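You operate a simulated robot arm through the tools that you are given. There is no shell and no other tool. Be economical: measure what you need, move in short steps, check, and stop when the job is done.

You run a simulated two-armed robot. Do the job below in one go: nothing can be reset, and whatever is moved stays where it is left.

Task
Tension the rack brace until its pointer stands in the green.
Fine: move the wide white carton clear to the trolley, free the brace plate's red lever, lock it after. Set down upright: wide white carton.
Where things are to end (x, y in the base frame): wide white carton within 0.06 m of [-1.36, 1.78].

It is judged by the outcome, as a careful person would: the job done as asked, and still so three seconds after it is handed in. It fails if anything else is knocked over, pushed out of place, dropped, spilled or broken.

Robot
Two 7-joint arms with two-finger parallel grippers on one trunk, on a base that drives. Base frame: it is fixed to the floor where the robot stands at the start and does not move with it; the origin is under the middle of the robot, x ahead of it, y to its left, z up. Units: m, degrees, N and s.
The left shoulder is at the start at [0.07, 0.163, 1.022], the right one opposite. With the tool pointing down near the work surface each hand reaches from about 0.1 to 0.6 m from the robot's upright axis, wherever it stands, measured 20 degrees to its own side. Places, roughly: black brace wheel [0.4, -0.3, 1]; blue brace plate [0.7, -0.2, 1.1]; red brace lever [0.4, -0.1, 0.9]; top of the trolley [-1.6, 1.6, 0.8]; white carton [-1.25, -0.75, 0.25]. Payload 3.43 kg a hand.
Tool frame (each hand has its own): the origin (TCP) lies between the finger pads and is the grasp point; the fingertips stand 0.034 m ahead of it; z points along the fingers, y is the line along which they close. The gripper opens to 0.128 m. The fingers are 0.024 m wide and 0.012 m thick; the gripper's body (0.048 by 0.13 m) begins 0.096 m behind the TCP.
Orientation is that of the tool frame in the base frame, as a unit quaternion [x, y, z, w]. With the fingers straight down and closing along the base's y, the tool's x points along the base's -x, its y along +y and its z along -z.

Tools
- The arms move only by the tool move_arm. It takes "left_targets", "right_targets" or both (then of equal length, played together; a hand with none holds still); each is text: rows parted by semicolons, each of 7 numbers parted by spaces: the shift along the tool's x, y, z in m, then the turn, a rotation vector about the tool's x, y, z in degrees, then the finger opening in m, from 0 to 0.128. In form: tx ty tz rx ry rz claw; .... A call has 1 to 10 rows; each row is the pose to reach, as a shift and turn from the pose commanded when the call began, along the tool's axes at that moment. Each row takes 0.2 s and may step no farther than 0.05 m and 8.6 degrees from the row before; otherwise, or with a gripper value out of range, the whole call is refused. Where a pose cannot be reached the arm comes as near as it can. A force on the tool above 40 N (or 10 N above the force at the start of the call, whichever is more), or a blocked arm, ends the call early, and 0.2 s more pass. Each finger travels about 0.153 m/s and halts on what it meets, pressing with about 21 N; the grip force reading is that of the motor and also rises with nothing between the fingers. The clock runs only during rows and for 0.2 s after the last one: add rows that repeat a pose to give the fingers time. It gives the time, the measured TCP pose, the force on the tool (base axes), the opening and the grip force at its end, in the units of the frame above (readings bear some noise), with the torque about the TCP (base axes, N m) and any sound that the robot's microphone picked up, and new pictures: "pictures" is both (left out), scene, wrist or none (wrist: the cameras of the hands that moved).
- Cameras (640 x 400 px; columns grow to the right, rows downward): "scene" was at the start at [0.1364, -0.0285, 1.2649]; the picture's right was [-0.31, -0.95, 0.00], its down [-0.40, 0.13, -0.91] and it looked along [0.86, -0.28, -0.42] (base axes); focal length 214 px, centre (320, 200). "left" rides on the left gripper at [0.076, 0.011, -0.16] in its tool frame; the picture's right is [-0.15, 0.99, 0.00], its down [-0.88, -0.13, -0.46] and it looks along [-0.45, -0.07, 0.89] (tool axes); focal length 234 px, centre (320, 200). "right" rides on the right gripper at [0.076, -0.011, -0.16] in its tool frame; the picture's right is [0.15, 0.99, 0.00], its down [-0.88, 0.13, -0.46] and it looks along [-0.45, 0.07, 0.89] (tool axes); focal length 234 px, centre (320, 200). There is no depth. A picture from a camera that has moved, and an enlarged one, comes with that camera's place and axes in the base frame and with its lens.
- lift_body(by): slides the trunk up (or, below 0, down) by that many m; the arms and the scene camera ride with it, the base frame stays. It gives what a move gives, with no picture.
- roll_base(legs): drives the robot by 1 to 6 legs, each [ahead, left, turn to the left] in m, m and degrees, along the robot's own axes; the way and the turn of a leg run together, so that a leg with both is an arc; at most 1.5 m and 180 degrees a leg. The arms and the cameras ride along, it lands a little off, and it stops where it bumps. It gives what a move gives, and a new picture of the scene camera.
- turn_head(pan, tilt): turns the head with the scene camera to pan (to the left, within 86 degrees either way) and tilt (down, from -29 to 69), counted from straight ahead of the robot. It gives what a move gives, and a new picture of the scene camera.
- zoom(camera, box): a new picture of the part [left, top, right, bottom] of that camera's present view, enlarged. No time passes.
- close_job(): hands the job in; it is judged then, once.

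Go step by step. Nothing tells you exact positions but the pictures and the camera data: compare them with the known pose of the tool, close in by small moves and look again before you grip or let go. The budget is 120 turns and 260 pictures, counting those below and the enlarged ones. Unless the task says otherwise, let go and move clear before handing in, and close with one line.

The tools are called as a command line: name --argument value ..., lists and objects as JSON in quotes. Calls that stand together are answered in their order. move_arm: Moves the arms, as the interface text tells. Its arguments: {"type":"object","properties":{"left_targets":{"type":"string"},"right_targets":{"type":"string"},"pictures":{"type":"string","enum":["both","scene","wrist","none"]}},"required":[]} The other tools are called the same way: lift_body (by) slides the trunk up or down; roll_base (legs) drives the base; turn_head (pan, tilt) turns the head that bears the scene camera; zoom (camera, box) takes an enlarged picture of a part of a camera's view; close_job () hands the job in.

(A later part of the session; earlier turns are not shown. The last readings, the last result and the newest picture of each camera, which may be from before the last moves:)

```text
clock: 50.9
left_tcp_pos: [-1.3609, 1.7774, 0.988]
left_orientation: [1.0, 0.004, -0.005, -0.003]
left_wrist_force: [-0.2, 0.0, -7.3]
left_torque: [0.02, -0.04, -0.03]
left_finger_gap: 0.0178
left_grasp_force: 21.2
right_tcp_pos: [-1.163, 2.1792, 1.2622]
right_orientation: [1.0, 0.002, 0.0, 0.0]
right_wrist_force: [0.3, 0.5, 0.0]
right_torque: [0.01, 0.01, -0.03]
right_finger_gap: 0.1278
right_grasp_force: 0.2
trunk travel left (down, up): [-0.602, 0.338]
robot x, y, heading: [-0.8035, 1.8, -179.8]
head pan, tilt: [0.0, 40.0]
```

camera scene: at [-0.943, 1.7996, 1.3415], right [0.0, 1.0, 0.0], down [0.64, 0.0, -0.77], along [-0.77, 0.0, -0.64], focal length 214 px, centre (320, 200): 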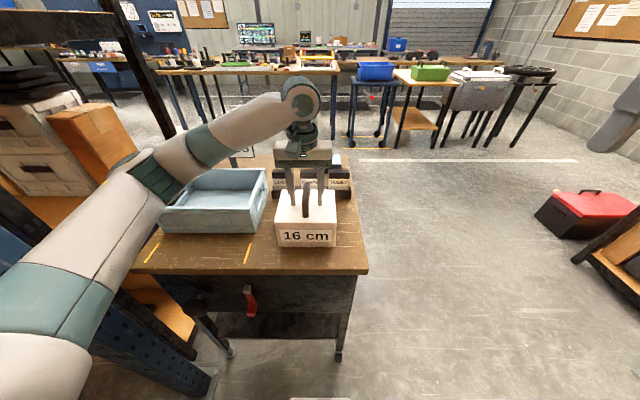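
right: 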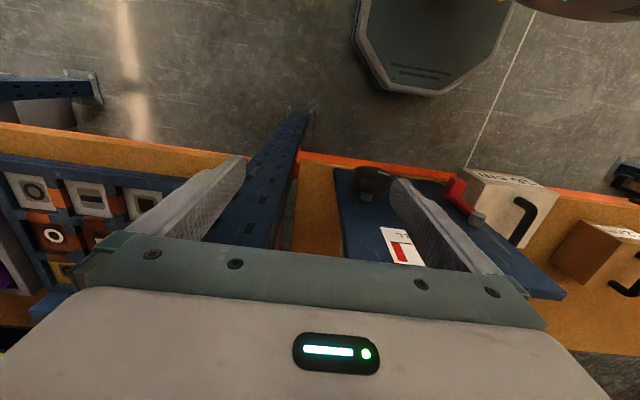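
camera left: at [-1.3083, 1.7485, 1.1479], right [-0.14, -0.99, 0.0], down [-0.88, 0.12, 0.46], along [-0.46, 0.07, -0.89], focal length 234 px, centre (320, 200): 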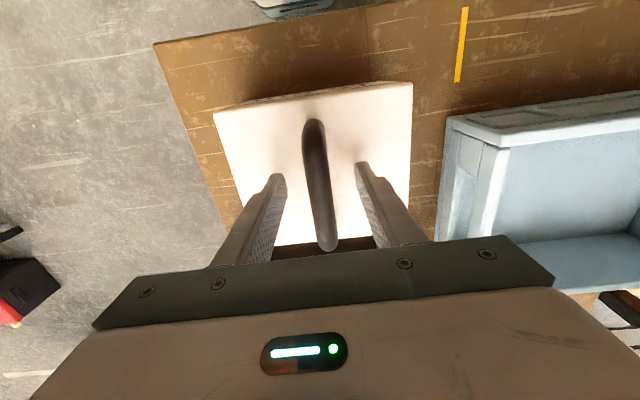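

It hangs about 3 mm above the top; I'll lower those millimetres, release and rise.

move_arm --left_targets "0 0 0.001 0 0 0 0; 0 0 0.003 0 0 0 0; 0 0 0.003 0 0 0 0" --pictures "none"

move_arm --left_targets "0 0 0 0 0 0 0.022; 0 0 0 0 0 0 0.04; 0 0 0 0 0 0 0.06; 0 0 0 0 0 0 0.06" --pictures "none"

move_arm --left_targets "0 0 -0.02 0 0 0 0.06; 0 0 -0.05 0 0 0 0.06; 0 0 -0.09 0 0 0 0.06; 0 0 -0.13 0 0 0 0.06; 0.04 0 -0.15 0 0 0 0.06; 0.08 0 -0.15 0 0 0 0.06; 0.11 0 -0.15 0 0 0 0.06"

```text
clock: 51.7
left_tcp_pos: [-1.3613, 1.779, 0.9864]
left_orientation: [1.0, 0.003, -0.003, -0.002]
left_wrist_force: [-1.0, -0.4, -2.8]
left_torque: [0.03, -0.19, -0.01]
left_finger_gap: 0.0177
left_grasp_force: 20.7
right_tcp_pos: [-1.1641, 2.18, 1.2625]
right_orientation: [1.0, 0.002, 0.0, 0.0]
right_wrist_force: [-0.1, 0.2, 0.0]
right_torque: [0.0, -0.01, 0.04]
right_finger_gap: 0.128
right_grasp_force: 0.2
trunk travel left (down, up): [-0.602, 0.338]
robot x, y, heading: [-0.8043, 1.7996, -180.0]
head pan, tilt: [0.0, 40.0]
```

```text
clock: 52.7
left_tcp_pos: [-1.3602, 1.7771, 0.9844]
left_orientation: [1.0, 0.003, -0.004, -0.003]
left_wrist_force: [-0.4, -0.4, 0.6]
left_torque: [0.04, 0.01, 0.01]
left_finger_gap: 0.06
left_grasp_force: 0.0
right_tcp_pos: [-1.164, 2.1789, 1.2631]
right_orientation: [1.0, 0.002, 0.0, 0.0]
right_wrist_force: [-0.1, 0.1, 0.1]
right_torque: [0.02, 0.02, 0.04]
right_finger_gap: 0.1281
right_grasp_force: 0.2
trunk travel left (down, up): [-0.602, 0.338]
robot x, y, heading: [-0.8037, 1.802, -179.5]
head pan, tilt: [0.0, 40.0]
```

```text
clock: 54.3
left_tcp_pos: [-1.2481, 1.7793, 1.1348]
left_orientation: [1.0, 0.004, -0.005, -0.003]
left_wrist_force: [-0.2, 0.0, 0.1]
left_torque: [0.0, 0.03, 0.02]
left_finger_gap: 0.06
left_grasp_force: 0.1
right_tcp_pos: [-1.1628, 2.1799, 1.2629]
right_orientation: [1.0, 0.002, -0.001, 0.001]
right_wrist_force: [0.4, -0.7, 0.2]
right_torque: [0.01, 0.02, 0.01]
right_finger_gap: 0.1278
right_grasp_force: 0.0
trunk travel left (down, up): [-0.602, 0.338]
robot x, y, heading: [-0.8071, 1.8009, -179.8]
head pan, tilt: [0.0, 40.0]
camera scene: at [-0.942, 1.7999, 1.3416], right [0.0, 1.0, 0.0], down [0.64, 0.0, -0.77], along [-0.77, 0.0, -0.64], focal length 214 px, centre (320, 200)
camera left: at [-1.1717, 1.7667, 1.2934], right [-0.14, -0.99, 0.0], down [-0.88, 0.12, 0.46], along [-0.46, 0.07, -0.89], focal length 234 px, centre (320, 200)
```

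scene: 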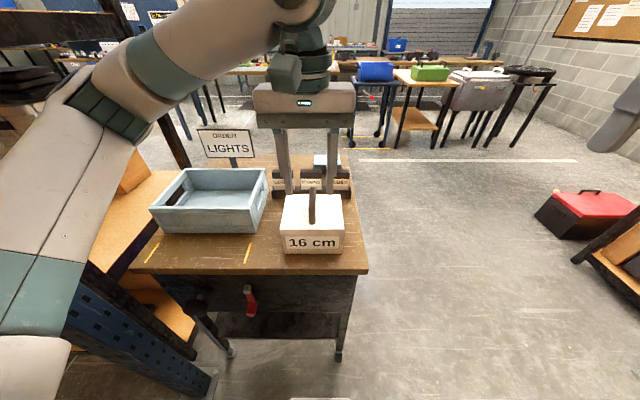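
left: 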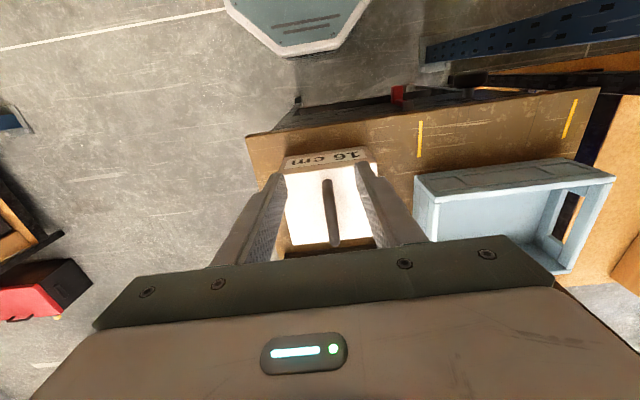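

The carton now stands at about (-1.365, 1.777). I'll drive back to the rack.

roll_base --legs '[[-0.45, 0, 0], [0, 0, 90], [0.95, 0, 0], [0.9, 0, 0], [0, 0, 90]]'

turn_head --pan -20 --tilt 25

```text
clock: 73.6
left_tcp_pos: [0.0844, -0.0746, 1.1341]
left_orientation: [0.01, 1.0, -0.003, 0.004]
left_wrist_force: [0.3, -0.3, 0.7]
left_torque: [-0.04, 0.05, -0.02]
left_finger_gap: 0.0601
left_grasp_force: 0.0
right_tcp_pos: [-0.0123, -0.4713, 1.2629]
right_orientation: [0.012, 1.0, 0.0, 0.001]
right_wrist_force: [0.1, -0.5, -0.6]
right_torque: [0.03, 0.03, 0.02]
right_finger_gap: 0.1283
right_grasp_force: 0.1
trunk travel left (down, up): [-0.602, 0.338]
robot x, y, heading: [-0.3597, -0.083, -1.0]
head pan, tilt: [0.0, 40.0]
camera scene: at [-0.2268, -0.0856, 1.3415], right [-0.02, -1.0, 0.0], down [-0.64, 0.01, -0.77], along [0.77, -0.02, -0.64], focal length 214 px, centre (320, 200)
```

scene: 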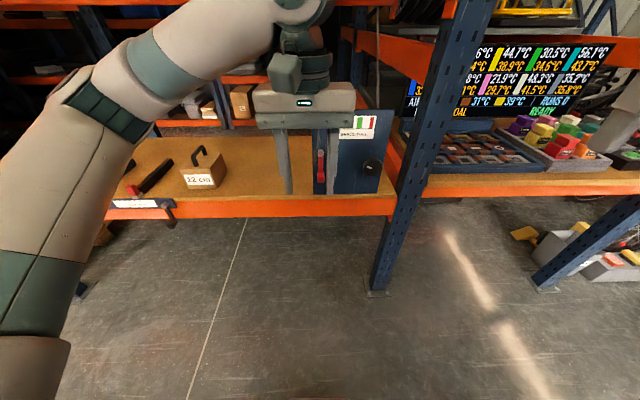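

```text
clock: 74.4
left_tcp_pos: [0.083, -0.0746, 1.1343]
left_orientation: [0.011, 1.0, -0.002, 0.004]
left_wrist_force: [0.7, 0.4, 0.2]
left_torque: [0.01, -0.02, 0.0]
left_finger_gap: 0.0599
left_grasp_force: 0.1
right_tcp_pos: [-0.0138, -0.4722, 1.2628]
right_orientation: [0.011, 1.0, 0.0, 0.001]
right_wrist_force: [0.1, 0.6, -0.6]
right_torque: [0.01, 0.01, -0.01]
right_finger_gap: 0.1279
right_grasp_force: 0.1
trunk travel left (down, up): [-0.602, 0.338]
robot x, y, heading: [-0.3607, -0.0825, -1.3]
head pan, tilt: [-20.0, 25.0]
camera scene: at [-0.226, -0.1172, 1.3648], right [-0.36, -0.93, 0.0], down [-0.39, 0.15, -0.91], along [0.84, -0.33, -0.42], focal length 214 px, centre (320, 200)
```

scene: 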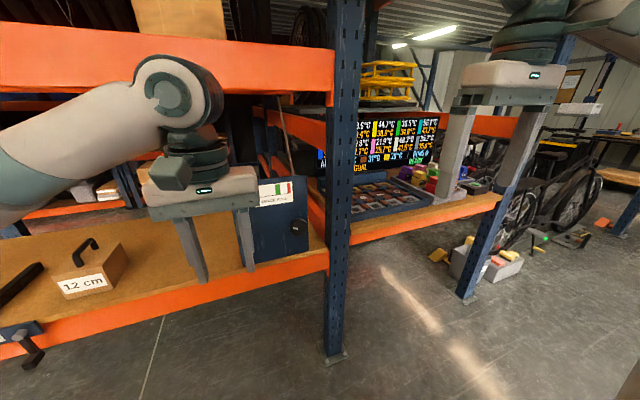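

I'm back before the rack. I'll turn both hands to point forward (toward the plate), moving the left one aside so I can see the plate.

move_arm --left_targets "-0.01 0.03 0 0 -8.5 0 0.06; -0.02 0.06 0 0 -17 0 0.06; -0.03 0.09 0 0 -25.5 0 0.06; -0.04 0.12 0 0 -34 0 0.06; -0.05 0.15 0 0 -42.5 0 0.06; -0.06 0.17 0 0 -51 0 0.06; -0.07 0.19 0 0 -59.5 0 0.06; -0.08 0.2 0 0 -68 0 0.06; -0.09 0.2 0 0 -76.5 0 0.06; -0.1 0.2 0 0 -85 0 0.06" --right_targets "-0.02 0 0.01 0 -8.5 0 0.1; -0.04 0 0.02 0 -17 0 0.1; -0.06 0 0.03 0 -25.5 0 0.1; -0.08 0 0.04 0 -34 0 0.1; -0.1 0 0.05 0 -42.5 0 0.1; -0.12 0 0.06 0 -51 0 0.1; -0.14 0 0.07 0 -59.5 0 0.1; -0.16 0 0.08 0 -68 0 0.1; -0.18 0 0.09 0 -76.5 0 0.1; -0.2 0 0.1 0 -85 0 0.1" --pictures "scene"

```text
clock: 76.6
left_tcp_pos: [0.2583, 0.1147, 1.1423]
left_orientation: [0.006, 0.734, -0.009, 0.679]
left_wrist_force: [0.4, 0.1, 0.5]
left_torque: [-0.04, 0.02, -0.03]
left_finger_gap: 0.0598
left_grasp_force: 0.0
left hand out of reach, approached as far as the arm can: row 6, 7, 8, 9, 10
right_tcp_pos: [0.2028, -0.4844, 1.1633]
right_orientation: [0.007, 0.737, -0.006, 0.676]
right_wrist_force: [0.0, 0.5, -0.4]
right_torque: [-0.04, 0.0, -0.02]
right_finger_gap: 0.1001
right_grasp_force: 0.2
right hand out of reach, approached as far as the arm can: row 8, 9, 10
trunk travel left (down, up): [-0.602, 0.338]
robot x, y, heading: [-0.3586, -0.0805, -1.3]
head pan, tilt: [-20.0, 25.0]
camera scene: at [-0.2245, -0.1167, 1.3648], right [-0.36, -0.93, 0.0], down [-0.4, 0.15, -0.91], along [0.84, -0.33, -0.42], focal length 214 px, centre (320, 200)
```

scene: 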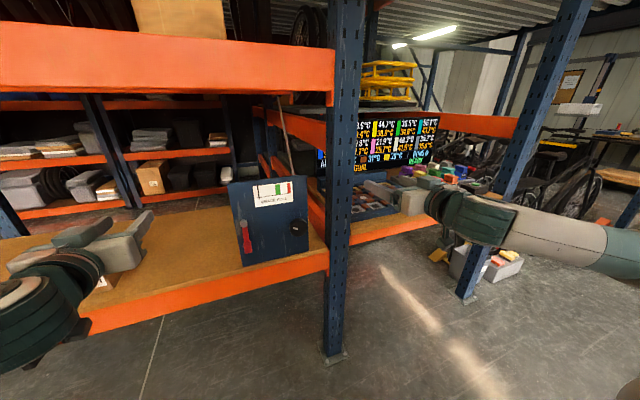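

Both hands point forward now. I'll zoom on the plate for measurements.

zoom --camera "scene" --box '[220, 165, 330, 275]'

```text
3.64 times, centred on (275, 220) of scene
camera zoom: at [-0.2245, -0.1167, 1.3648], right [-0.36, -0.93, 0.0], down [-0.4, 0.15, -0.91], along [0.84, -0.33, -0.42], focal length 780 px, centre (484, 127)
```

zoom: 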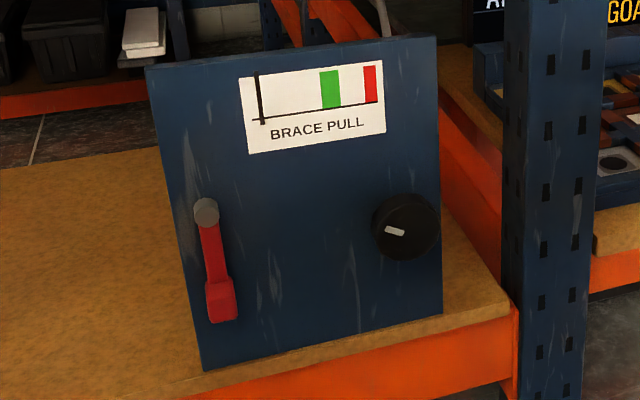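

Hub of lever ≈ (0.452, -0.105, 0.983), lever end ≈ (0.425, -0.105, 0.901), wheel face ≈ (0.412, -0.284, 0.951). The post is near y = -0.48, so I'll shift the right hand inward first, then roll closer.

move_arm --right_targets "0.02 0.04 0 0 -1 0 0.1; 0.04 0.08 0 0 -2 0 0.1; 0.06 0.12 0 0 -3 0 0.1; 0.08 0.16 0 0 -4 0 0.1; 0.1 0.18 0 0 -5 0 0.1; 0.12 0.18 0 0 -5 0 0.1" --left_targets "0 0 0 0 -1 0 0.06; 0 0 0 0 -2 0 0.06; 0.02 0 0 0 -3 0 0.06; 0.04 0 0 0 -4 0 0.06; 0.06 0 0 0 -4.5 0 0.06; 0.08 0 0 0 -4.5 0 0.06" --pictures "none"

roll_base --legs '[[0.1, 0, 1.3]]'

```text
clock: 78.0
left_tcp_pos: [0.2559, 0.114, 1.0629]
left_orientation: [0.005, 0.707, -0.01, 0.707]
left_wrist_force: [-0.2, 1.4, 0.5]
left_torque: [0.02, 0.01, 0.0]
left_finger_gap: 0.0602
left_grasp_force: 0.1
left hand out of reach, approached as far as the arm can: row 3, 4, 5, 6
right_tcp_pos: [0.2313, -0.3968, 1.0499]
right_orientation: [-0.01, 0.711, 0.016, 0.703]
right_wrist_force: [0.0, -0.5, 0.5]
right_torque: [-0.02, 0.02, -0.04]
right_finger_gap: 0.1
right_grasp_force: 0.0
right hand out of reach, approached as far as the arm can: row 1, 2, 3, 4, 5, 6
trunk travel left (down, up): [-0.602, 0.338]
robot x, y, heading: [-0.3591, -0.0857, -1.2]
head pan, tilt: [-20.0, 25.0]
```

```text
clock: 79.2
left_tcp_pos: [0.3518, 0.1251, 1.0638]
left_orientation: [-0.002, 0.707, 0.0, 0.707]
left_wrist_force: [0.2, -0.6, -0.3]
left_torque: [0.02, -0.03, 0.02]
left_finger_gap: 0.0602
left_grasp_force: 0.0
right_tcp_pos: [0.3391, -0.3866, 1.0492]
right_orientation: [-0.018, 0.711, 0.025, 0.702]
right_wrist_force: [1.2, 0.3, -0.5]
right_torque: [0.0, -0.02, 0.01]
right_finger_gap: 0.1
right_grasp_force: 0.1
trunk travel left (down, up): [-0.602, 0.338]
robot x, y, heading: [-0.2629, -0.0822, -0.2]
head pan, tilt: [-20.0, 25.0]
camera scene: at [-0.1234, -0.1154, 1.3647], right [-0.34, -0.94, 0.0], down [-0.4, 0.15, -0.91], along [0.85, -0.31, -0.42], focal length 214 px, centre (320, 200)
```

scene: 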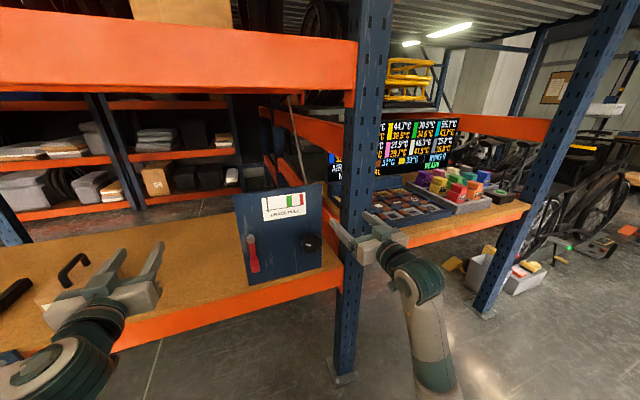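

The hands work better farther out, so I'll back off 0.1 m, then bring the left hand in front of the lever.

roll_base --legs '[[-0.1, 0, 0]]'

move_arm --left_targets "0.0 0 0.04 0 0 0 0.07; 0.02 -0.03 0.07 0 0 0 0.07; 0.05 -0.07 0.085 0 0 0 0.07; 0.08 -0.11 0.09 0 0 0 0.07; 0.11 -0.145 0.09 0 0 0 0.07; 0.135 -0.18 0.09 0 0 0 0.07; 0.155 -0.21 0.09 0 0 0 0.07; 0.16 -0.23 0.09 0 0 0 0.07"

```text
clock: 80.3
left_tcp_pos: [0.2517, 0.1271, 1.0642]
left_orientation: [-0.002, 0.707, -0.001, 0.707]
left_wrist_force: [-0.5, 0.4, 0.6]
left_torque: [0.04, 0.04, 0.0]
left_finger_gap: 0.0602
left_grasp_force: 0.1
right_tcp_pos: [0.2403, -0.3867, 1.05]
right_orientation: [-0.019, 0.71, 0.024, 0.704]
right_wrist_force: [0.0, 1.6, 0.3]
right_torque: [0.0, 0.02, 0.0]
right_finger_gap: 0.0998
right_grasp_force: 0.1
trunk travel left (down, up): [-0.602, 0.338]
robot x, y, heading: [-0.3603, -0.084, -0.2]
head pan, tilt: [-20.0, 25.0]
camera scene: at [-0.224, -0.1151, 1.3649], right [-0.34, -0.94, 0.0], down [-0.4, 0.14, -0.91], along [0.85, -0.31, -0.42], focal length 214 px, centre (320, 200)
```

scene: 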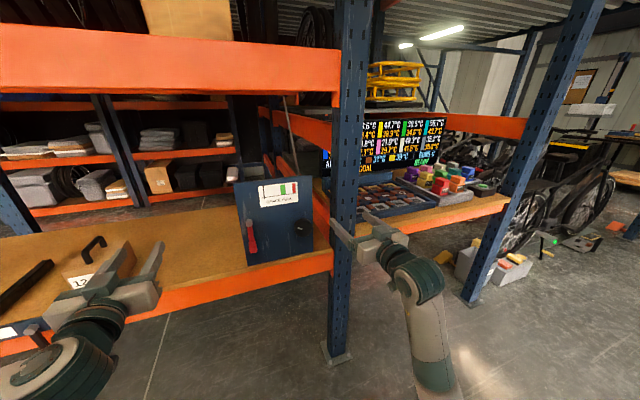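

```text
refused: row 3 steps farther than a row can; nothing moved
```

move_arm --left_targets "0.0 0 0.04 0 0 0 0.07; 0.02 -0.02 0.07 0 0 0 0.07; 0.04 -0.05 0.085 0 0 0 0.07; 0.065 -0.085 0.09 0 0 0 0.07; 0.09 -0.12 0.09 0 0 0 0.07; 0.115 -0.155 0.09 0 0 0 0.07; 0.14 -0.19 0.09 0 0 0 0.07; 0.16 -0.222 0.09 0 0 0 0.07; 0.16 -0.232 0.09 0 0 0 0.07"

```text
clock: 82.5
left_tcp_pos: [0.3551, -0.0696, 0.897]
left_orientation: [0.014, 0.7, 0.038, 0.713]
left_wrist_force: [0.5, -0.2, -0.2]
left_torque: [0.03, 0.0, 0.04]
left_finger_gap: 0.0699
left_grasp_force: 0.1
right_tcp_pos: [0.2411, -0.3861, 1.05]
right_orientation: [-0.018, 0.711, 0.025, 0.703]
right_wrist_force: [-0.7, 0.4, -0.1]
right_torque: [0.02, -0.02, 0.0]
right_finger_gap: 0.1002
right_grasp_force: 0.1
trunk travel left (down, up): [-0.602, 0.338]
robot x, y, heading: [-0.3581, -0.0814, 0.2]
head pan, tilt: [-20.0, 25.0]
stopped in row 9 (left hand): the arm was blocked; the commanded pose is now the measured one
camera scene: at [-0.2228, -0.1152, 1.3648], right [-0.34, -0.94, 0.0], down [-0.4, 0.14, -0.91], along [0.85, -0.31, -0.42], focal length 214 px, centre (320, 200)
camera left: at [0.1953, -0.0593, 0.8196], right [-0.04, 0.97, 0.22], down [-0.47, -0.21, 0.86], along [0.88, -0.07, 0.46], focal length 234 px, centre (320, 200)
```

scene: 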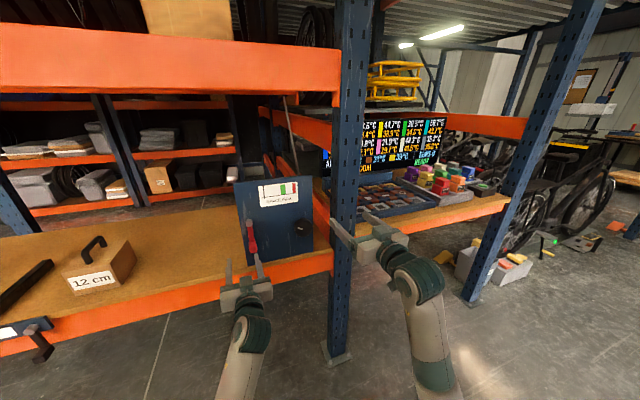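
left: 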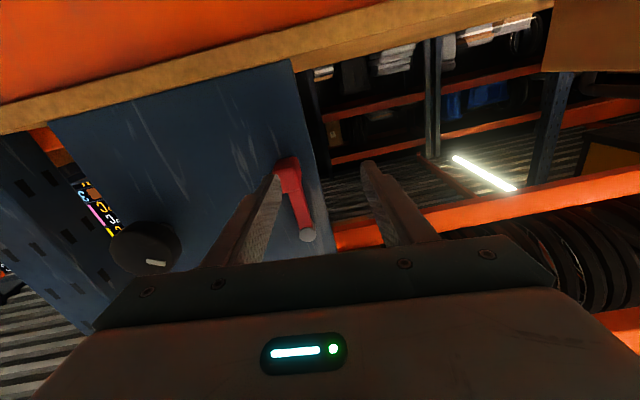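

The left arm stalls reaching across the middle. I'll pull it back a little and shift the base to the right so the lever lies in front of the left shoulder.

move_arm --left_targets "0 0.02 -0.03 0 0 0 0.07; 0 0.04 -0.05 0 0 0 0.07" --pictures "none"

roll_base --legs '[[0, -0.2, 0]]'

```text
clock: 83.1
left_tcp_pos: [0.3021, -0.0308, 0.9006]
left_orientation: [0.016, 0.699, 0.04, 0.714]
left_wrist_force: [0.2, -0.6, -0.1]
left_torque: [0.04, -0.01, -0.05]
left_finger_gap: 0.0701
left_grasp_force: 0.0
right_tcp_pos: [0.2425, -0.386, 1.0496]
right_orientation: [-0.02, 0.71, 0.025, 0.704]
right_wrist_force: [0.2, 0.4, -0.7]
right_torque: [-0.02, -0.01, 0.03]
right_finger_gap: 0.1001
right_grasp_force: 0.1
trunk travel left (down, up): [-0.602, 0.338]
robot x, y, heading: [-0.358, -0.0824, -0.1]
head pan, tilt: [-20.0, 25.0]
```

```text
clock: 84.7
left_tcp_pos: [0.3018, -0.2349, 0.8984]
left_orientation: [0.018, 0.7, 0.038, 0.713]
left_wrist_force: [-0.5, -0.2, 0.2]
left_torque: [0.0, 0.0, 0.02]
left_finger_gap: 0.0697
left_grasp_force: 0.1
right_tcp_pos: [0.2415, -0.5888, 1.0483]
right_orientation: [-0.019, 0.71, 0.025, 0.704]
right_wrist_force: [-0.5, 0.3, 0.2]
right_torque: [0.03, 0.01, 0.04]
right_finger_gap: 0.1001
right_grasp_force: 0.0
trunk travel left (down, up): [-0.602, 0.338]
robot x, y, heading: [-0.3593, -0.2868, -0.1]
head pan, tilt: [-20.0, 25.0]
camera scene: at [-0.2229, -0.3185, 1.3648], right [-0.34, -0.94, 0.0], down [-0.4, 0.15, -0.91], along [0.85, -0.31, -0.42], focal length 214 px, centre (320, 200)
```

scene: 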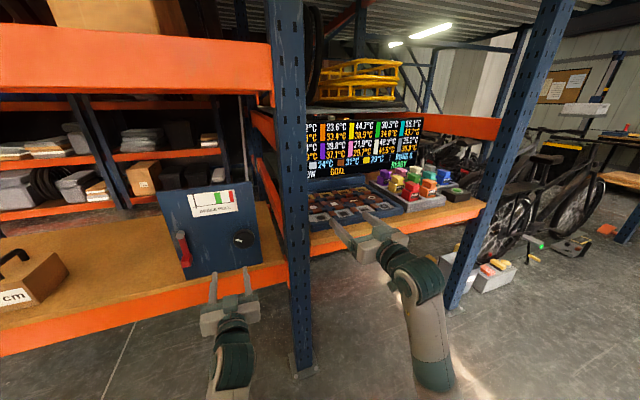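

Now the lever lies left-front. I'll level the left hand and bring it before the lever's end.

move_arm --left_targets "0.003 0.03 0.0 0.6 0.4 -1.5 0.07; 0.005 0.065 0.01 1.3 0.8 -3 0.07; 0.007 0.1 0.02 1.95 1.2 -4.5 0.07; 0.008 0.13 0.03 1.95 1.2 -4.5 0.07; 0.008 0.13 0.04 1.95 1.2 -4.5 0.07"

turn_head --pan 5 --tilt 30

```text
clock: 85.9
left_tcp_pos: [0.3389, -0.1024, 0.9014]
left_orientation: [0.001, 0.708, -0.001, 0.706]
left_wrist_force: [0.1, 0.2, 0.8]
left_torque: [-0.01, 0.01, -0.01]
left_finger_gap: 0.0699
left_grasp_force: 0.0
right_tcp_pos: [0.2421, -0.5883, 1.0494]
right_orientation: [-0.019, 0.711, 0.026, 0.703]
right_wrist_force: [0.3, 0.3, -0.3]
right_torque: [0.01, 0.02, 0.0]
right_finger_gap: 0.1002
right_grasp_force: 0.0
trunk travel left (down, up): [-0.602, 0.338]
robot x, y, heading: [-0.3589, -0.2864, -0.1]
head pan, tilt: [-20.0, 25.0]
camera scene: at [-0.2226, -0.3177, 1.3648], right [-0.34, -0.94, 0.0], down [-0.4, 0.14, -0.91], along [0.85, -0.31, -0.42], focal length 214 px, centre (320, 200)
camera left: at [0.1778, -0.0922, 0.8264], right [0.0, 0.99, 0.15], down [-0.45, -0.13, 0.88], along [0.89, -0.07, 0.45], focal length 234 px, centre (320, 200)
```

scene: 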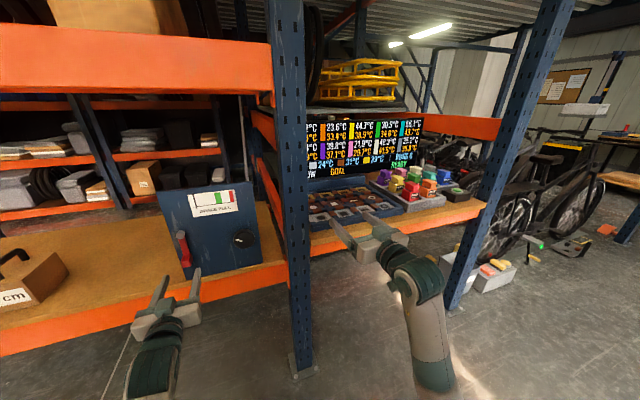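
left: 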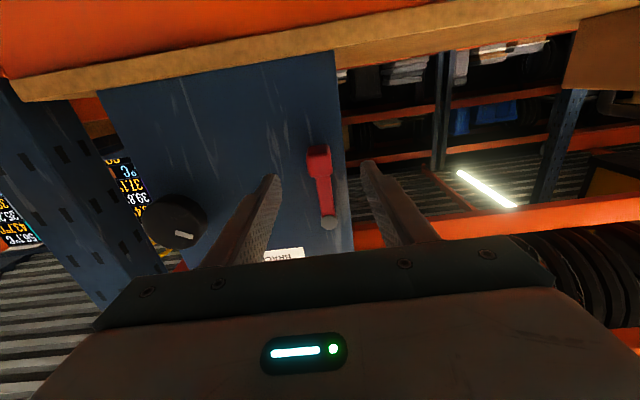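

```text
clock: 86.8
left_tcp_pos: [0.3392, -0.1022, 0.9011]
left_orientation: [0.0, 0.708, -0.001, 0.706]
left_wrist_force: [-1.1, -0.1, 0.1]
left_torque: [0.02, 0.05, -0.01]
left_finger_gap: 0.07
left_grasp_force: 0.0
right_tcp_pos: [0.2411, -0.5874, 1.0505]
right_orientation: [-0.019, 0.711, 0.026, 0.703]
right_wrist_force: [0.6, -0.2, 0.4]
right_torque: [-0.01, 0.03, -0.04]
right_finger_gap: 0.1001
right_grasp_force: 0.1
trunk travel left (down, up): [-0.602, 0.338]
robot x, y, heading: [-0.3599, -0.2886, -0.2]
head pan, tilt: [5.0, 30.0]
camera scene: at [-0.2193, -0.278, 1.3569], right [0.09, -1.0, 0.0], down [-0.5, -0.04, -0.87], along [0.86, 0.07, -0.5], focal length 214 px, centre (320, 200)
```

scene: 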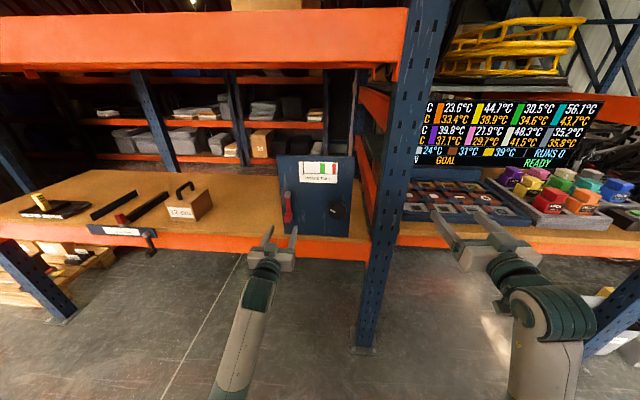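

The lever's end is centred between the fingers. I'll move forward around it and close.

move_arm --left_targets "0 -0.003 0.03 0 0 0 0.07; 0 -0.004 0.06 0 0 0 0.07; 0 -0.004 0.078 0 0 0 0.07; 0 -0.004 0.078 0 0 0 0.05; 0 -0.004 0.078 0 0 0 0.035"

zoom --camera "scene" --box '[230, 140, 370, 290]'

```text
clock: 88.0
left_tcp_pos: [0.4164, -0.1053, 0.9006]
left_orientation: [0.0, 0.709, -0.001, 0.706]
left_wrist_force: [-0.7, 0.5, 0.5]
left_torque: [0.01, 0.0, 0.0]
left_finger_gap: 0.0349
left_grasp_force: 0.0
right_tcp_pos: [0.2418, -0.5881, 1.0497]
right_orientation: [-0.019, 0.711, 0.027, 0.703]
right_wrist_force: [0.5, 0.4, 0.6]
right_torque: [-0.03, 0.0, 0.01]
right_finger_gap: 0.1002
right_grasp_force: 0.1
trunk travel left (down, up): [-0.602, 0.338]
robot x, y, heading: [-0.3578, -0.2817, -0.2]
head pan, tilt: [5.0, 30.0]
camera scene: at [-0.2192, -0.278, 1.3568], right [0.09, -1.0, 0.0], down [-0.5, -0.04, -0.87], along [0.86, 0.08, -0.5], focal length 214 px, centre (320, 200)
camera left: at [0.2555, -0.0953, 0.8256], right [0.0, 0.99, 0.14], down [-0.45, -0.13, 0.88], along [0.89, -0.07, 0.45], focal length 234 px, centre (320, 200)
```

scene: 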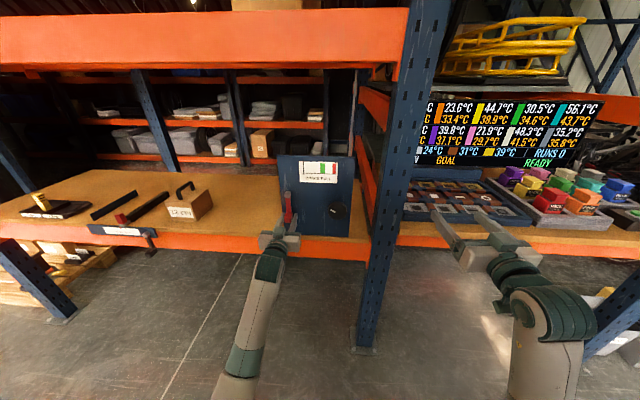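
left: 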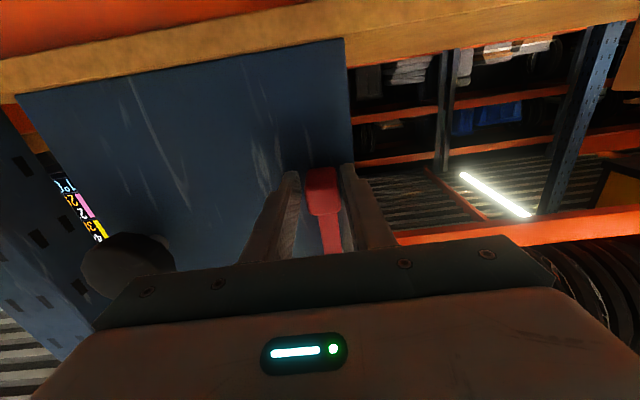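

```text
2.67 times, centred on (300, 215) of scene
camera zoom: at [-0.2192, -0.278, 1.3568], right [0.09, -1.0, 0.0], down [-0.5, -0.04, -0.87], along [0.86, 0.08, -0.5], focal length 572 px, centre (373, 160)
```

zoom: 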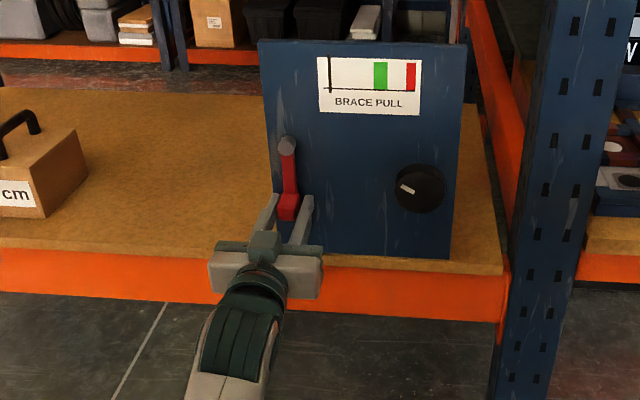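

The lever end sits between the fingers. I'll close on it and try a small turn to the left (away from the wheel).

move_arm --left_targets "0 0 0 0 0 0 0.02; 0 0 0 0 0 0 0; 0 0 0 0 0 0 0" --pictures "none"

move_arm --left_targets "-0.0002 0.006 0 0 0 4 0; -0.0008 0.0118 0 0 0 8 0; -0.0008 0.0118 0 0 0 8 0" --pictures "none"

zoom --camera "scene" --box '[230, 140, 370, 290]'

```text
clock: 88.8
left_tcp_pos: [0.4169, -0.1043, 0.9006]
left_orientation: [0.0, 0.708, -0.001, 0.706]
left_wrist_force: [1.9, 2.8, -0.3]
left_torque: [-0.28, 0.08, 0.36]
left_finger_gap: 0.0255
left_grasp_force: 45.6
right_tcp_pos: [0.2422, -0.5867, 1.0499]
right_orientation: [-0.019, 0.71, 0.024, 0.703]
right_wrist_force: [0.4, 0.0, -0.5]
right_torque: [0.0, 0.04, 0.01]
right_finger_gap: 0.1004
right_grasp_force: 0.1
trunk travel left (down, up): [-0.602, 0.338]
robot x, y, heading: [-0.3587, -0.2889, -0.0]
head pan, tilt: [5.0, 30.0]
```

```text
clock: 89.6
left_tcp_pos: [0.4177, -0.1022, 0.9001]
left_orientation: [0.053, 0.706, 0.046, 0.704]
left_wrist_force: [-3.1, -27.8, -3.4]
left_torque: [-1.16, 0.12, 0.84]
left_finger_gap: 0.0281
left_grasp_force: 45.2
right_tcp_pos: [0.241, -0.5923, 1.0485]
right_orientation: [-0.016, 0.71, 0.024, 0.704]
right_wrist_force: [0.6, 0.4, 0.4]
right_torque: [0.02, 0.02, -0.01]
right_finger_gap: 0.0998
right_grasp_force: 0.1
trunk travel left (down, up): [-0.602, 0.338]
robot x, y, heading: [-0.3558, -0.2872, -0.1]
head pan, tilt: [5.0, 30.0]
```

```text
2.67 times, centred on (300, 215) of scene
camera zoom: at [-0.2193, -0.2824, 1.3568], right [0.08, -1.0, 0.0], down [-0.5, -0.04, -0.87], along [0.86, 0.08, -0.5], focal length 572 px, centre (373, 160)
```

zoom: 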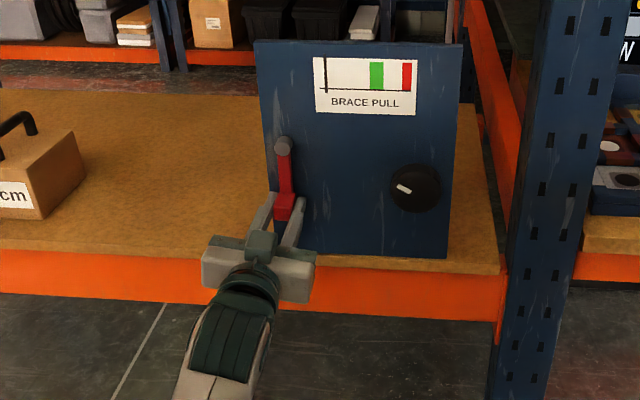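

It resists strongly to the left (28 N, no motion). I'll return and try the other way.

move_arm --left_targets "0.0006 -0.006 0 0 0 -4 0; 0.0008 -0.0118 0 0 0 -8 0; 0.0006 -0.0178 0 0 0 -12 0; 0 -0.0236 0 0 0 -16 0; 0 -0.0236 0 0 0 -16 0" --pictures "none"

zoom --camera "scene" --box '[230, 140, 370, 290]'

```text
clock: 90.8
left_tcp_pos: [0.4149, -0.1164, 0.9]
left_orientation: [-0.05, 0.706, -0.051, 0.705]
left_wrist_force: [3.8, 0.8, 6.6]
left_torque: [0.12, 0.95, 0.14]
left_finger_gap: 0.0257
left_grasp_force: 44.3
right_tcp_pos: [0.2409, -0.5872, 1.0495]
right_orientation: [-0.019, 0.71, 0.025, 0.703]
right_wrist_force: [0.2, -0.2, -1.0]
right_torque: [-0.03, 0.0, -0.03]
right_finger_gap: 0.1
right_grasp_force: 0.0
trunk travel left (down, up): [-0.602, 0.338]
robot x, y, heading: [-0.359, -0.2856, 0.1]
head pan, tilt: [5.0, 30.0]
```

```text
2.67 times, centred on (300, 215) of scene
camera zoom: at [-0.2195, -0.2779, 1.357], right [0.09, -1.0, 0.0], down [-0.5, -0.04, -0.87], along [0.86, 0.08, -0.5], focal length 572 px, centre (373, 160)
```

zoom: 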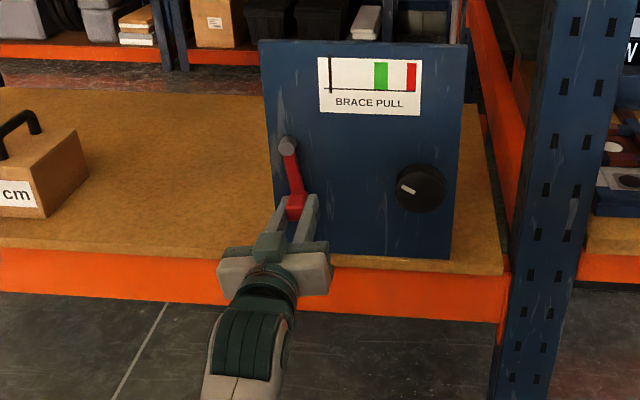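

It swings freely to the right. I'll continue along the arc.

move_arm --left_targets "-0.0007 -0.0108 0 0 0 -7.5 0; -0.0028 -0.0215 0 0 0 -15 0; -0.0063 -0.0318 0 0 0 -22.5 0; -0.0111 -0.0415 0 0 0 -30 0; -0.0172 -0.0505 0 0 0 -37.5 0; -0.0243 -0.0587 0 0 0 -45 0; -0.0243 -0.0587 0 0 0 -45 0" --pictures "none"

zoom --camera "scene" --box '[230, 140, 370, 290]'

```text
clock: 91.7
left_tcp_pos: [0.4164, -0.1059, 0.894]
left_orientation: [-0.153, 0.696, -0.137, 0.688]
left_wrist_force: [-19.8, -11.4, -6.0]
left_torque: [0.65, -0.62, -1.75]
left_finger_gap: 0.0324
left_grasp_force: 44.9
right_tcp_pos: [0.2392, -0.5904, 1.0503]
right_orientation: [-0.018, 0.71, 0.025, 0.704]
right_wrist_force: [-1.3, 0.7, 0.0]
right_torque: [0.03, -0.01, -0.03]
right_finger_gap: 0.0999
right_grasp_force: 0.0
trunk travel left (down, up): [-0.602, 0.338]
robot x, y, heading: [-0.3575, -0.2875, -0.4]
head pan, tilt: [5.0, 30.0]
stopped in row 4 (left hand): the force on the tool passed its limit at 52 N (the readings are from after the stop); the commanded pose is now the measured one
```

```text
2.67 times, centred on (300, 215) of scene
camera zoom: at [-0.2221, -0.2798, 1.3568], right [0.08, -1.0, 0.0], down [-0.5, -0.04, -0.87], along [0.86, 0.07, -0.5], focal length 572 px, centre (373, 160)
```

zoom: 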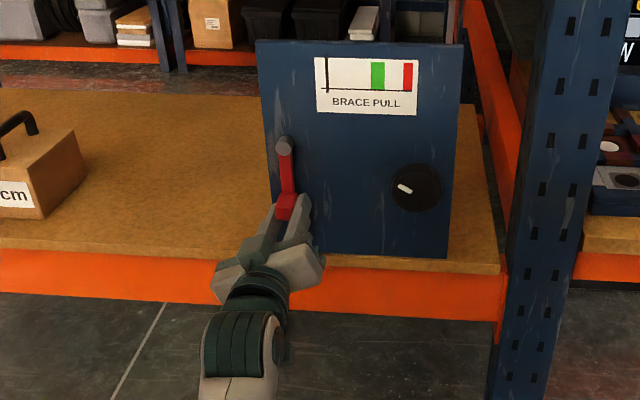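

The lever ended back upright and the hand is twisted. I'll open the fingers and see how the lever rests on its own.

move_arm --left_targets "0 0 0 0 0 0 0.05; 0 0 0 0 0 0 0.07; 0 0 0 0 0 0 0.07" --pictures "wrist"

zoom --camera "scene" --box '[265, 150, 355, 240]'

```text
clock: 92.5
left_tcp_pos: [0.4173, -0.1031, 0.8932]
left_orientation: [-0.156, 0.696, -0.136, 0.688]
left_wrist_force: [0.7, 0.2, 0.3]
left_torque: [0.03, 0.01, 0.02]
left_finger_gap: 0.07
left_grasp_force: 0.0
right_tcp_pos: [0.2414, -0.5894, 1.0495]
right_orientation: [-0.019, 0.71, 0.026, 0.703]
right_wrist_force: [-0.3, 0.5, -0.1]
right_torque: [-0.01, -0.01, 0.01]
right_finger_gap: 0.1001
right_grasp_force: 0.0
trunk travel left (down, up): [-0.602, 0.338]
robot x, y, heading: [-0.3575, -0.2875, -0.1]
head pan, tilt: [5.0, 30.0]
camera left: at [0.2561, -0.1287, 0.8223], right [-0.03, 0.96, -0.27], down [-0.45, 0.23, 0.87], along [0.89, 0.14, 0.42], focal length 234 px, centre (320, 200)
```

left: 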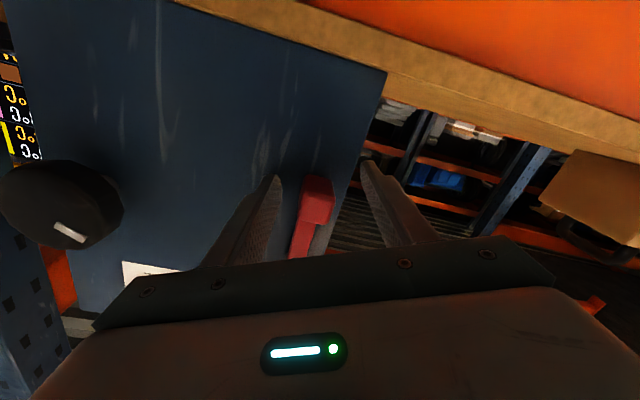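

```text
4.44 times, centred on (310, 195) of scene
camera zoom: at [-0.2196, -0.2786, 1.3569], right [0.09, -1.0, 0.0], down [-0.5, -0.04, -0.87], along [0.86, 0.07, -0.5], focal length 953 px, centre (364, 222)
```

zoom: 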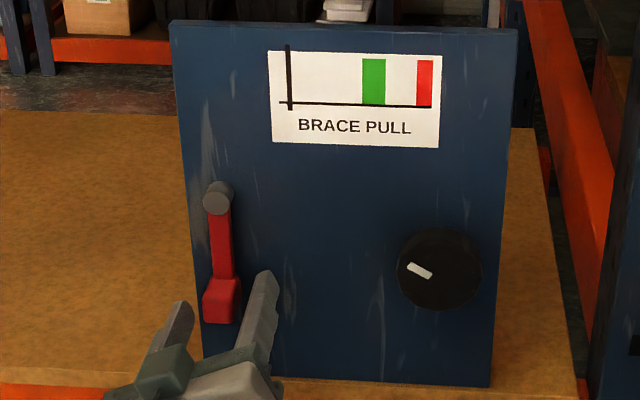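

The lever just rests down, and it moved readily to the right earlier, so I take the twist of the hand as the hindrance. I'll back out, level the hand, and use closed fingers as a peg to push the lever from its left side.

move_arm --left_targets "0 0 -0.03 0 0 0 0.07; 0 0 -0.06 0 0 8 0.07; 0 0 -0.08 0 0 16 0.05; 0 0 -0.08 0 0 24 0.03; 0 0 -0.08 0 0 25 0; 0 0 -0.08 0 0 25 0" --pictures "wrist"

```text
clock: 93.9
left_tcp_pos: [0.3378, -0.1052, 0.8926]
left_orientation: [-0.001, 0.713, 0.015, 0.701]
left_wrist_force: [-0.2, -0.6, 0.7]
left_torque: [0.01, 0.02, -0.01]
left_finger_gap: 0.0003
left_grasp_force: 20.8
right_tcp_pos: [0.2412, -0.5905, 1.0499]
right_orientation: [-0.018, 0.71, 0.025, 0.703]
right_wrist_force: [0.5, -0.3, 0.7]
right_torque: [-0.03, 0.05, 0.0]
right_finger_gap: 0.1002
right_grasp_force: 0.0
trunk travel left (down, up): [-0.602, 0.338]
robot x, y, heading: [-0.3567, -0.2868, 0.0]
head pan, tilt: [5.0, 30.0]
camera left: at [0.1751, -0.0979, 0.8208], right [-0.02, 0.99, 0.17], down [-0.44, -0.16, 0.89], along [0.9, -0.05, 0.43], focal length 234 px, centre (320, 200)
```

left: 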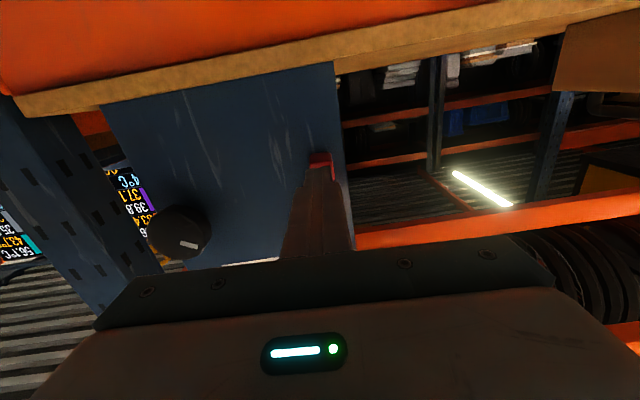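

Placing the closed fingers left of the lever.

move_arm --left_targets "-0.017 0.03 0 0 0 0 0; -0.018 0.046 0.02 0 0 0 0; -0.018 0.046 0.05 0 0 0 0; -0.018 0.046 0.082 0 0 0 0" --pictures "wrist"

zoom --camera "scene" --box '[265, 150, 355, 240]'

```text
clock: 94.9
left_tcp_pos: [0.4193, -0.0562, 0.9105]
left_orientation: [-0.002, 0.713, 0.015, 0.701]
left_wrist_force: [0.9, 0.5, -0.6]
left_torque: [-0.01, 0.02, 0.02]
left_finger_gap: 0.0
left_grasp_force: 21.1
right_tcp_pos: [0.2414, -0.5891, 1.0495]
right_orientation: [-0.018, 0.711, 0.024, 0.703]
right_wrist_force: [-0.5, -0.3, -0.7]
right_torque: [-0.05, -0.01, -0.04]
right_finger_gap: 0.1001
right_grasp_force: 0.0
trunk travel left (down, up): [-0.602, 0.338]
robot x, y, heading: [-0.3597, -0.2833, -0.2]
head pan, tilt: [5.0, 30.0]
camera left: at [0.2569, -0.0494, 0.8377], right [-0.02, 0.99, 0.16], down [-0.44, -0.16, 0.89], along [0.9, -0.05, 0.43], focal length 234 px, centre (320, 200)
```

left: 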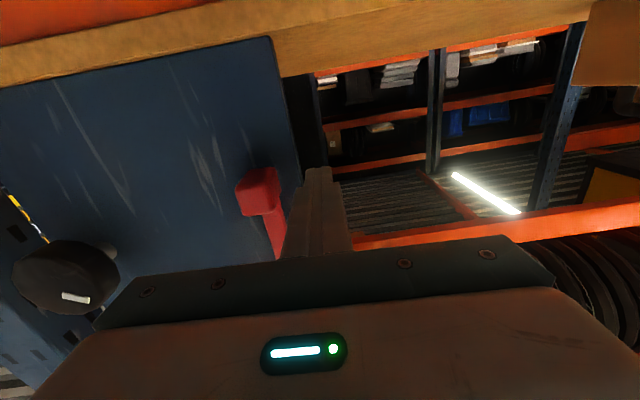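

```text
4.44 times, centred on (310, 195) of scene
camera zoom: at [-0.2189, -0.2788, 1.3567], right [0.09, -1.0, 0.0], down [-0.5, -0.04, -0.87], along [0.86, 0.07, -0.5], focal length 953 px, centre (364, 222)
```

zoom: 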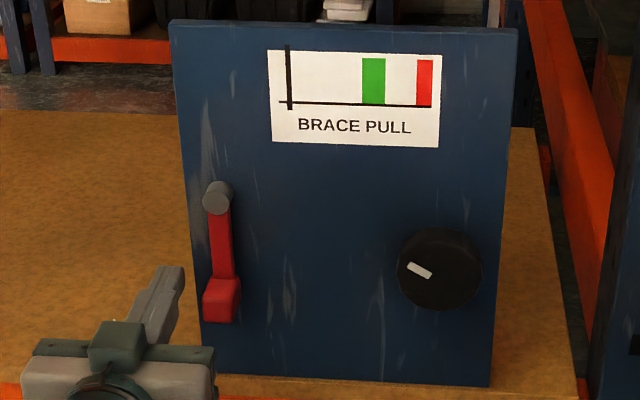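

Pushing the lever to the right in small steps.

move_arm --left_targets "0 -0.02 0 0 0 0 0; 0.002 -0.035 0 0 0 0 0; 0.0045 -0.045 0 0 0 0 0; 0.0045 -0.056 0 0 0 0 0; 0.003 -0.065 0 0 0 0 0; 0.003 -0.065 0 0 0 0 0" --pictures "none"

zoom --camera "scene" --box '[265, 150, 355, 240]'

```text
clock: 96.3
left_tcp_pos: [0.4181, -0.1215, 0.9065]
left_orientation: [-0.001, 0.713, 0.014, 0.701]
left_wrist_force: [-0.9, 1.5, -0.5]
left_torque: [-0.02, -0.01, -0.03]
left_finger_gap: 0.0
left_grasp_force: 20.9
right_tcp_pos: [0.2399, -0.5893, 1.0493]
right_orientation: [-0.018, 0.711, 0.025, 0.703]
right_wrist_force: [-0.1, 0.2, 0.6]
right_torque: [0.03, 0.03, -0.03]
right_finger_gap: 0.1001
right_grasp_force: 0.0
trunk travel left (down, up): [-0.602, 0.338]
robot x, y, heading: [-0.3611, -0.2881, -0.2]
head pan, tilt: [5.0, 30.0]
```

```text
4.44 times, centred on (310, 195) of scene
camera zoom: at [-0.2197, -0.2785, 1.3568], right [0.08, -1.0, 0.0], down [-0.5, -0.04, -0.87], along [0.86, 0.07, -0.5], focal length 953 px, centre (364, 222)
```

zoom: 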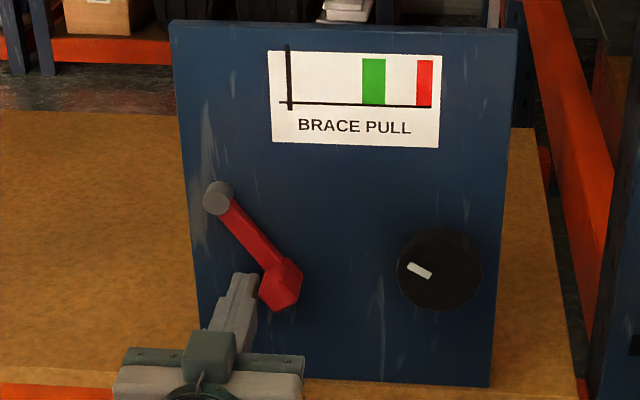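

The lever turns easily to the right. Continuing along the arc.

move_arm --left_targets "-0.003 -0.009 0 0 0 0 0; -0.0075 -0.0185 0 0 0 0 0; -0.013 -0.027 0 0 0 0 0; -0.0185 -0.0355 0 0 0 0 0; -0.026 -0.042 0 0 0 0 0; -0.0335 -0.0485 0 0 0 0 0; -0.0425 -0.053 0 0 0 0 0; -0.0515 -0.0575 0 0 0 0 0; -0.0515 -0.0575 0 0 0 0 0" --pictures "none"

zoom --camera "scene" --box '[265, 150, 355, 240]'

```text
clock: 97.5
left_tcp_pos: [0.4208, -0.1437, 0.9182]
left_orientation: [0.01, 0.719, 0.04, 0.694]
left_wrist_force: [-17.1, -3.9, -7.9]
left_torque: [0.09, 0.05, -0.33]
left_finger_gap: 0.0
left_grasp_force: 21.5
right_tcp_pos: [0.2383, -0.59, 1.0506]
right_orientation: [-0.018, 0.71, 0.025, 0.704]
right_wrist_force: [-0.2, 0.8, 1.2]
right_torque: [-0.02, 0.05, 0.01]
right_finger_gap: 0.1001
right_grasp_force: 0.1
trunk travel left (down, up): [-0.602, 0.338]
robot x, y, heading: [-0.3608, -0.2849, -0.3]
head pan, tilt: [5.0, 30.0]
stopped in row 6 (left hand): the force on the tool passed its limit at 46 N (the readings are from after the stop); the commanded pose is now the measured one
```

```text
4.44 times, centred on (310, 195) of scene
camera zoom: at [-0.2222, -0.2794, 1.3571], right [0.09, -1.0, 0.0], down [-0.5, -0.04, -0.87], along [0.86, 0.07, -0.5], focal length 953 px, centre (364, 222)
```

zoom: 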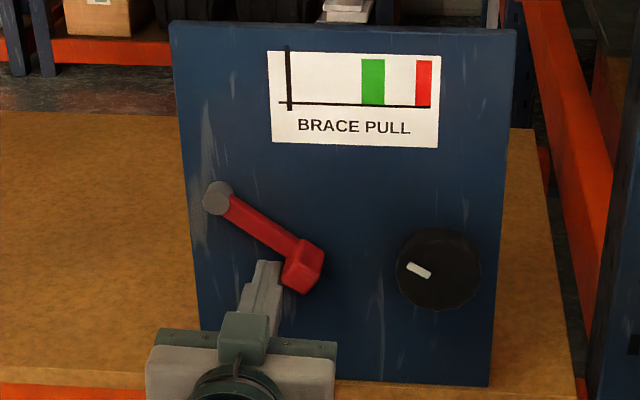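

The lever stands about 55–60° to the right, and I feel a block with force along x. I'll back off a bit, then push gently again to see whether this is its stop.

move_arm --left_targets "0 0 -0.012 0 0 0 0; -0.004 -0.006 -0.012 0 0 0 0; -0.009 -0.012 -0.012 0 0 0 0; -0.014 -0.016 -0.012 0 0 0 0; -0.014 -0.016 -0.012 0 0 0 0" --pictures "wrist"

zoom --camera "scene" --box '[265, 150, 355, 240]'

```text
clock: 98.7
left_tcp_pos: [0.4132, -0.1379, 0.9271]
left_orientation: [0.02, 0.718, 0.062, 0.693]
left_wrist_force: [-0.1, 0.2, 0.4]
left_torque: [-0.01, 0.02, -0.02]
left_finger_gap: 0.0
left_grasp_force: 21.0
right_tcp_pos: [0.2401, -0.5903, 1.0487]
right_orientation: [-0.018, 0.71, 0.025, 0.703]
right_wrist_force: [-0.7, 0.3, 0.1]
right_torque: [-0.01, 0.01, 0.01]
right_finger_gap: 0.0996
right_grasp_force: 0.0
trunk travel left (down, up): [-0.602, 0.338]
robot x, y, heading: [-0.3607, -0.2861, -0.1]
head pan, tilt: [5.0, 30.0]
camera left: at [0.2489, -0.1297, 0.858], right [-0.05, 0.96, 0.26], down [-0.41, -0.26, 0.87], along [0.91, -0.06, 0.41], focal length 234 px, centre (320, 200)
```

left: 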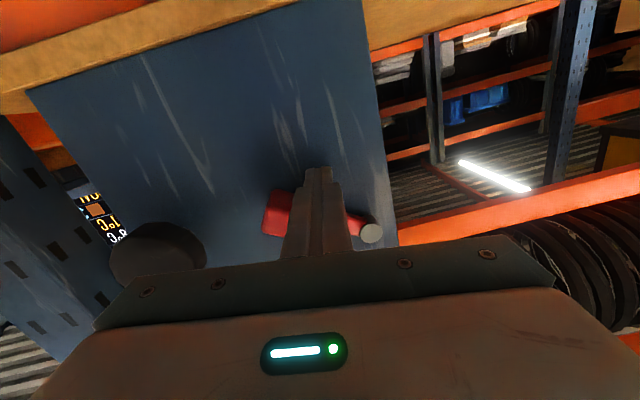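

```text
4.44 times, centred on (310, 195) of scene
camera zoom: at [-0.2204, -0.2786, 1.3569], right [0.09, -1.0, 0.0], down [-0.5, -0.04, -0.87], along [0.86, 0.07, -0.5], focal length 953 px, centre (364, 222)
```

zoom: 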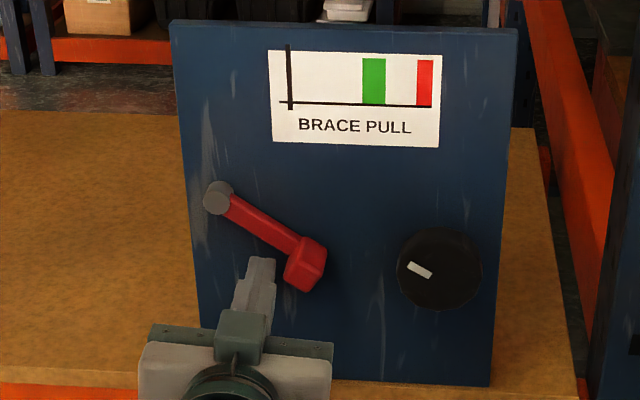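

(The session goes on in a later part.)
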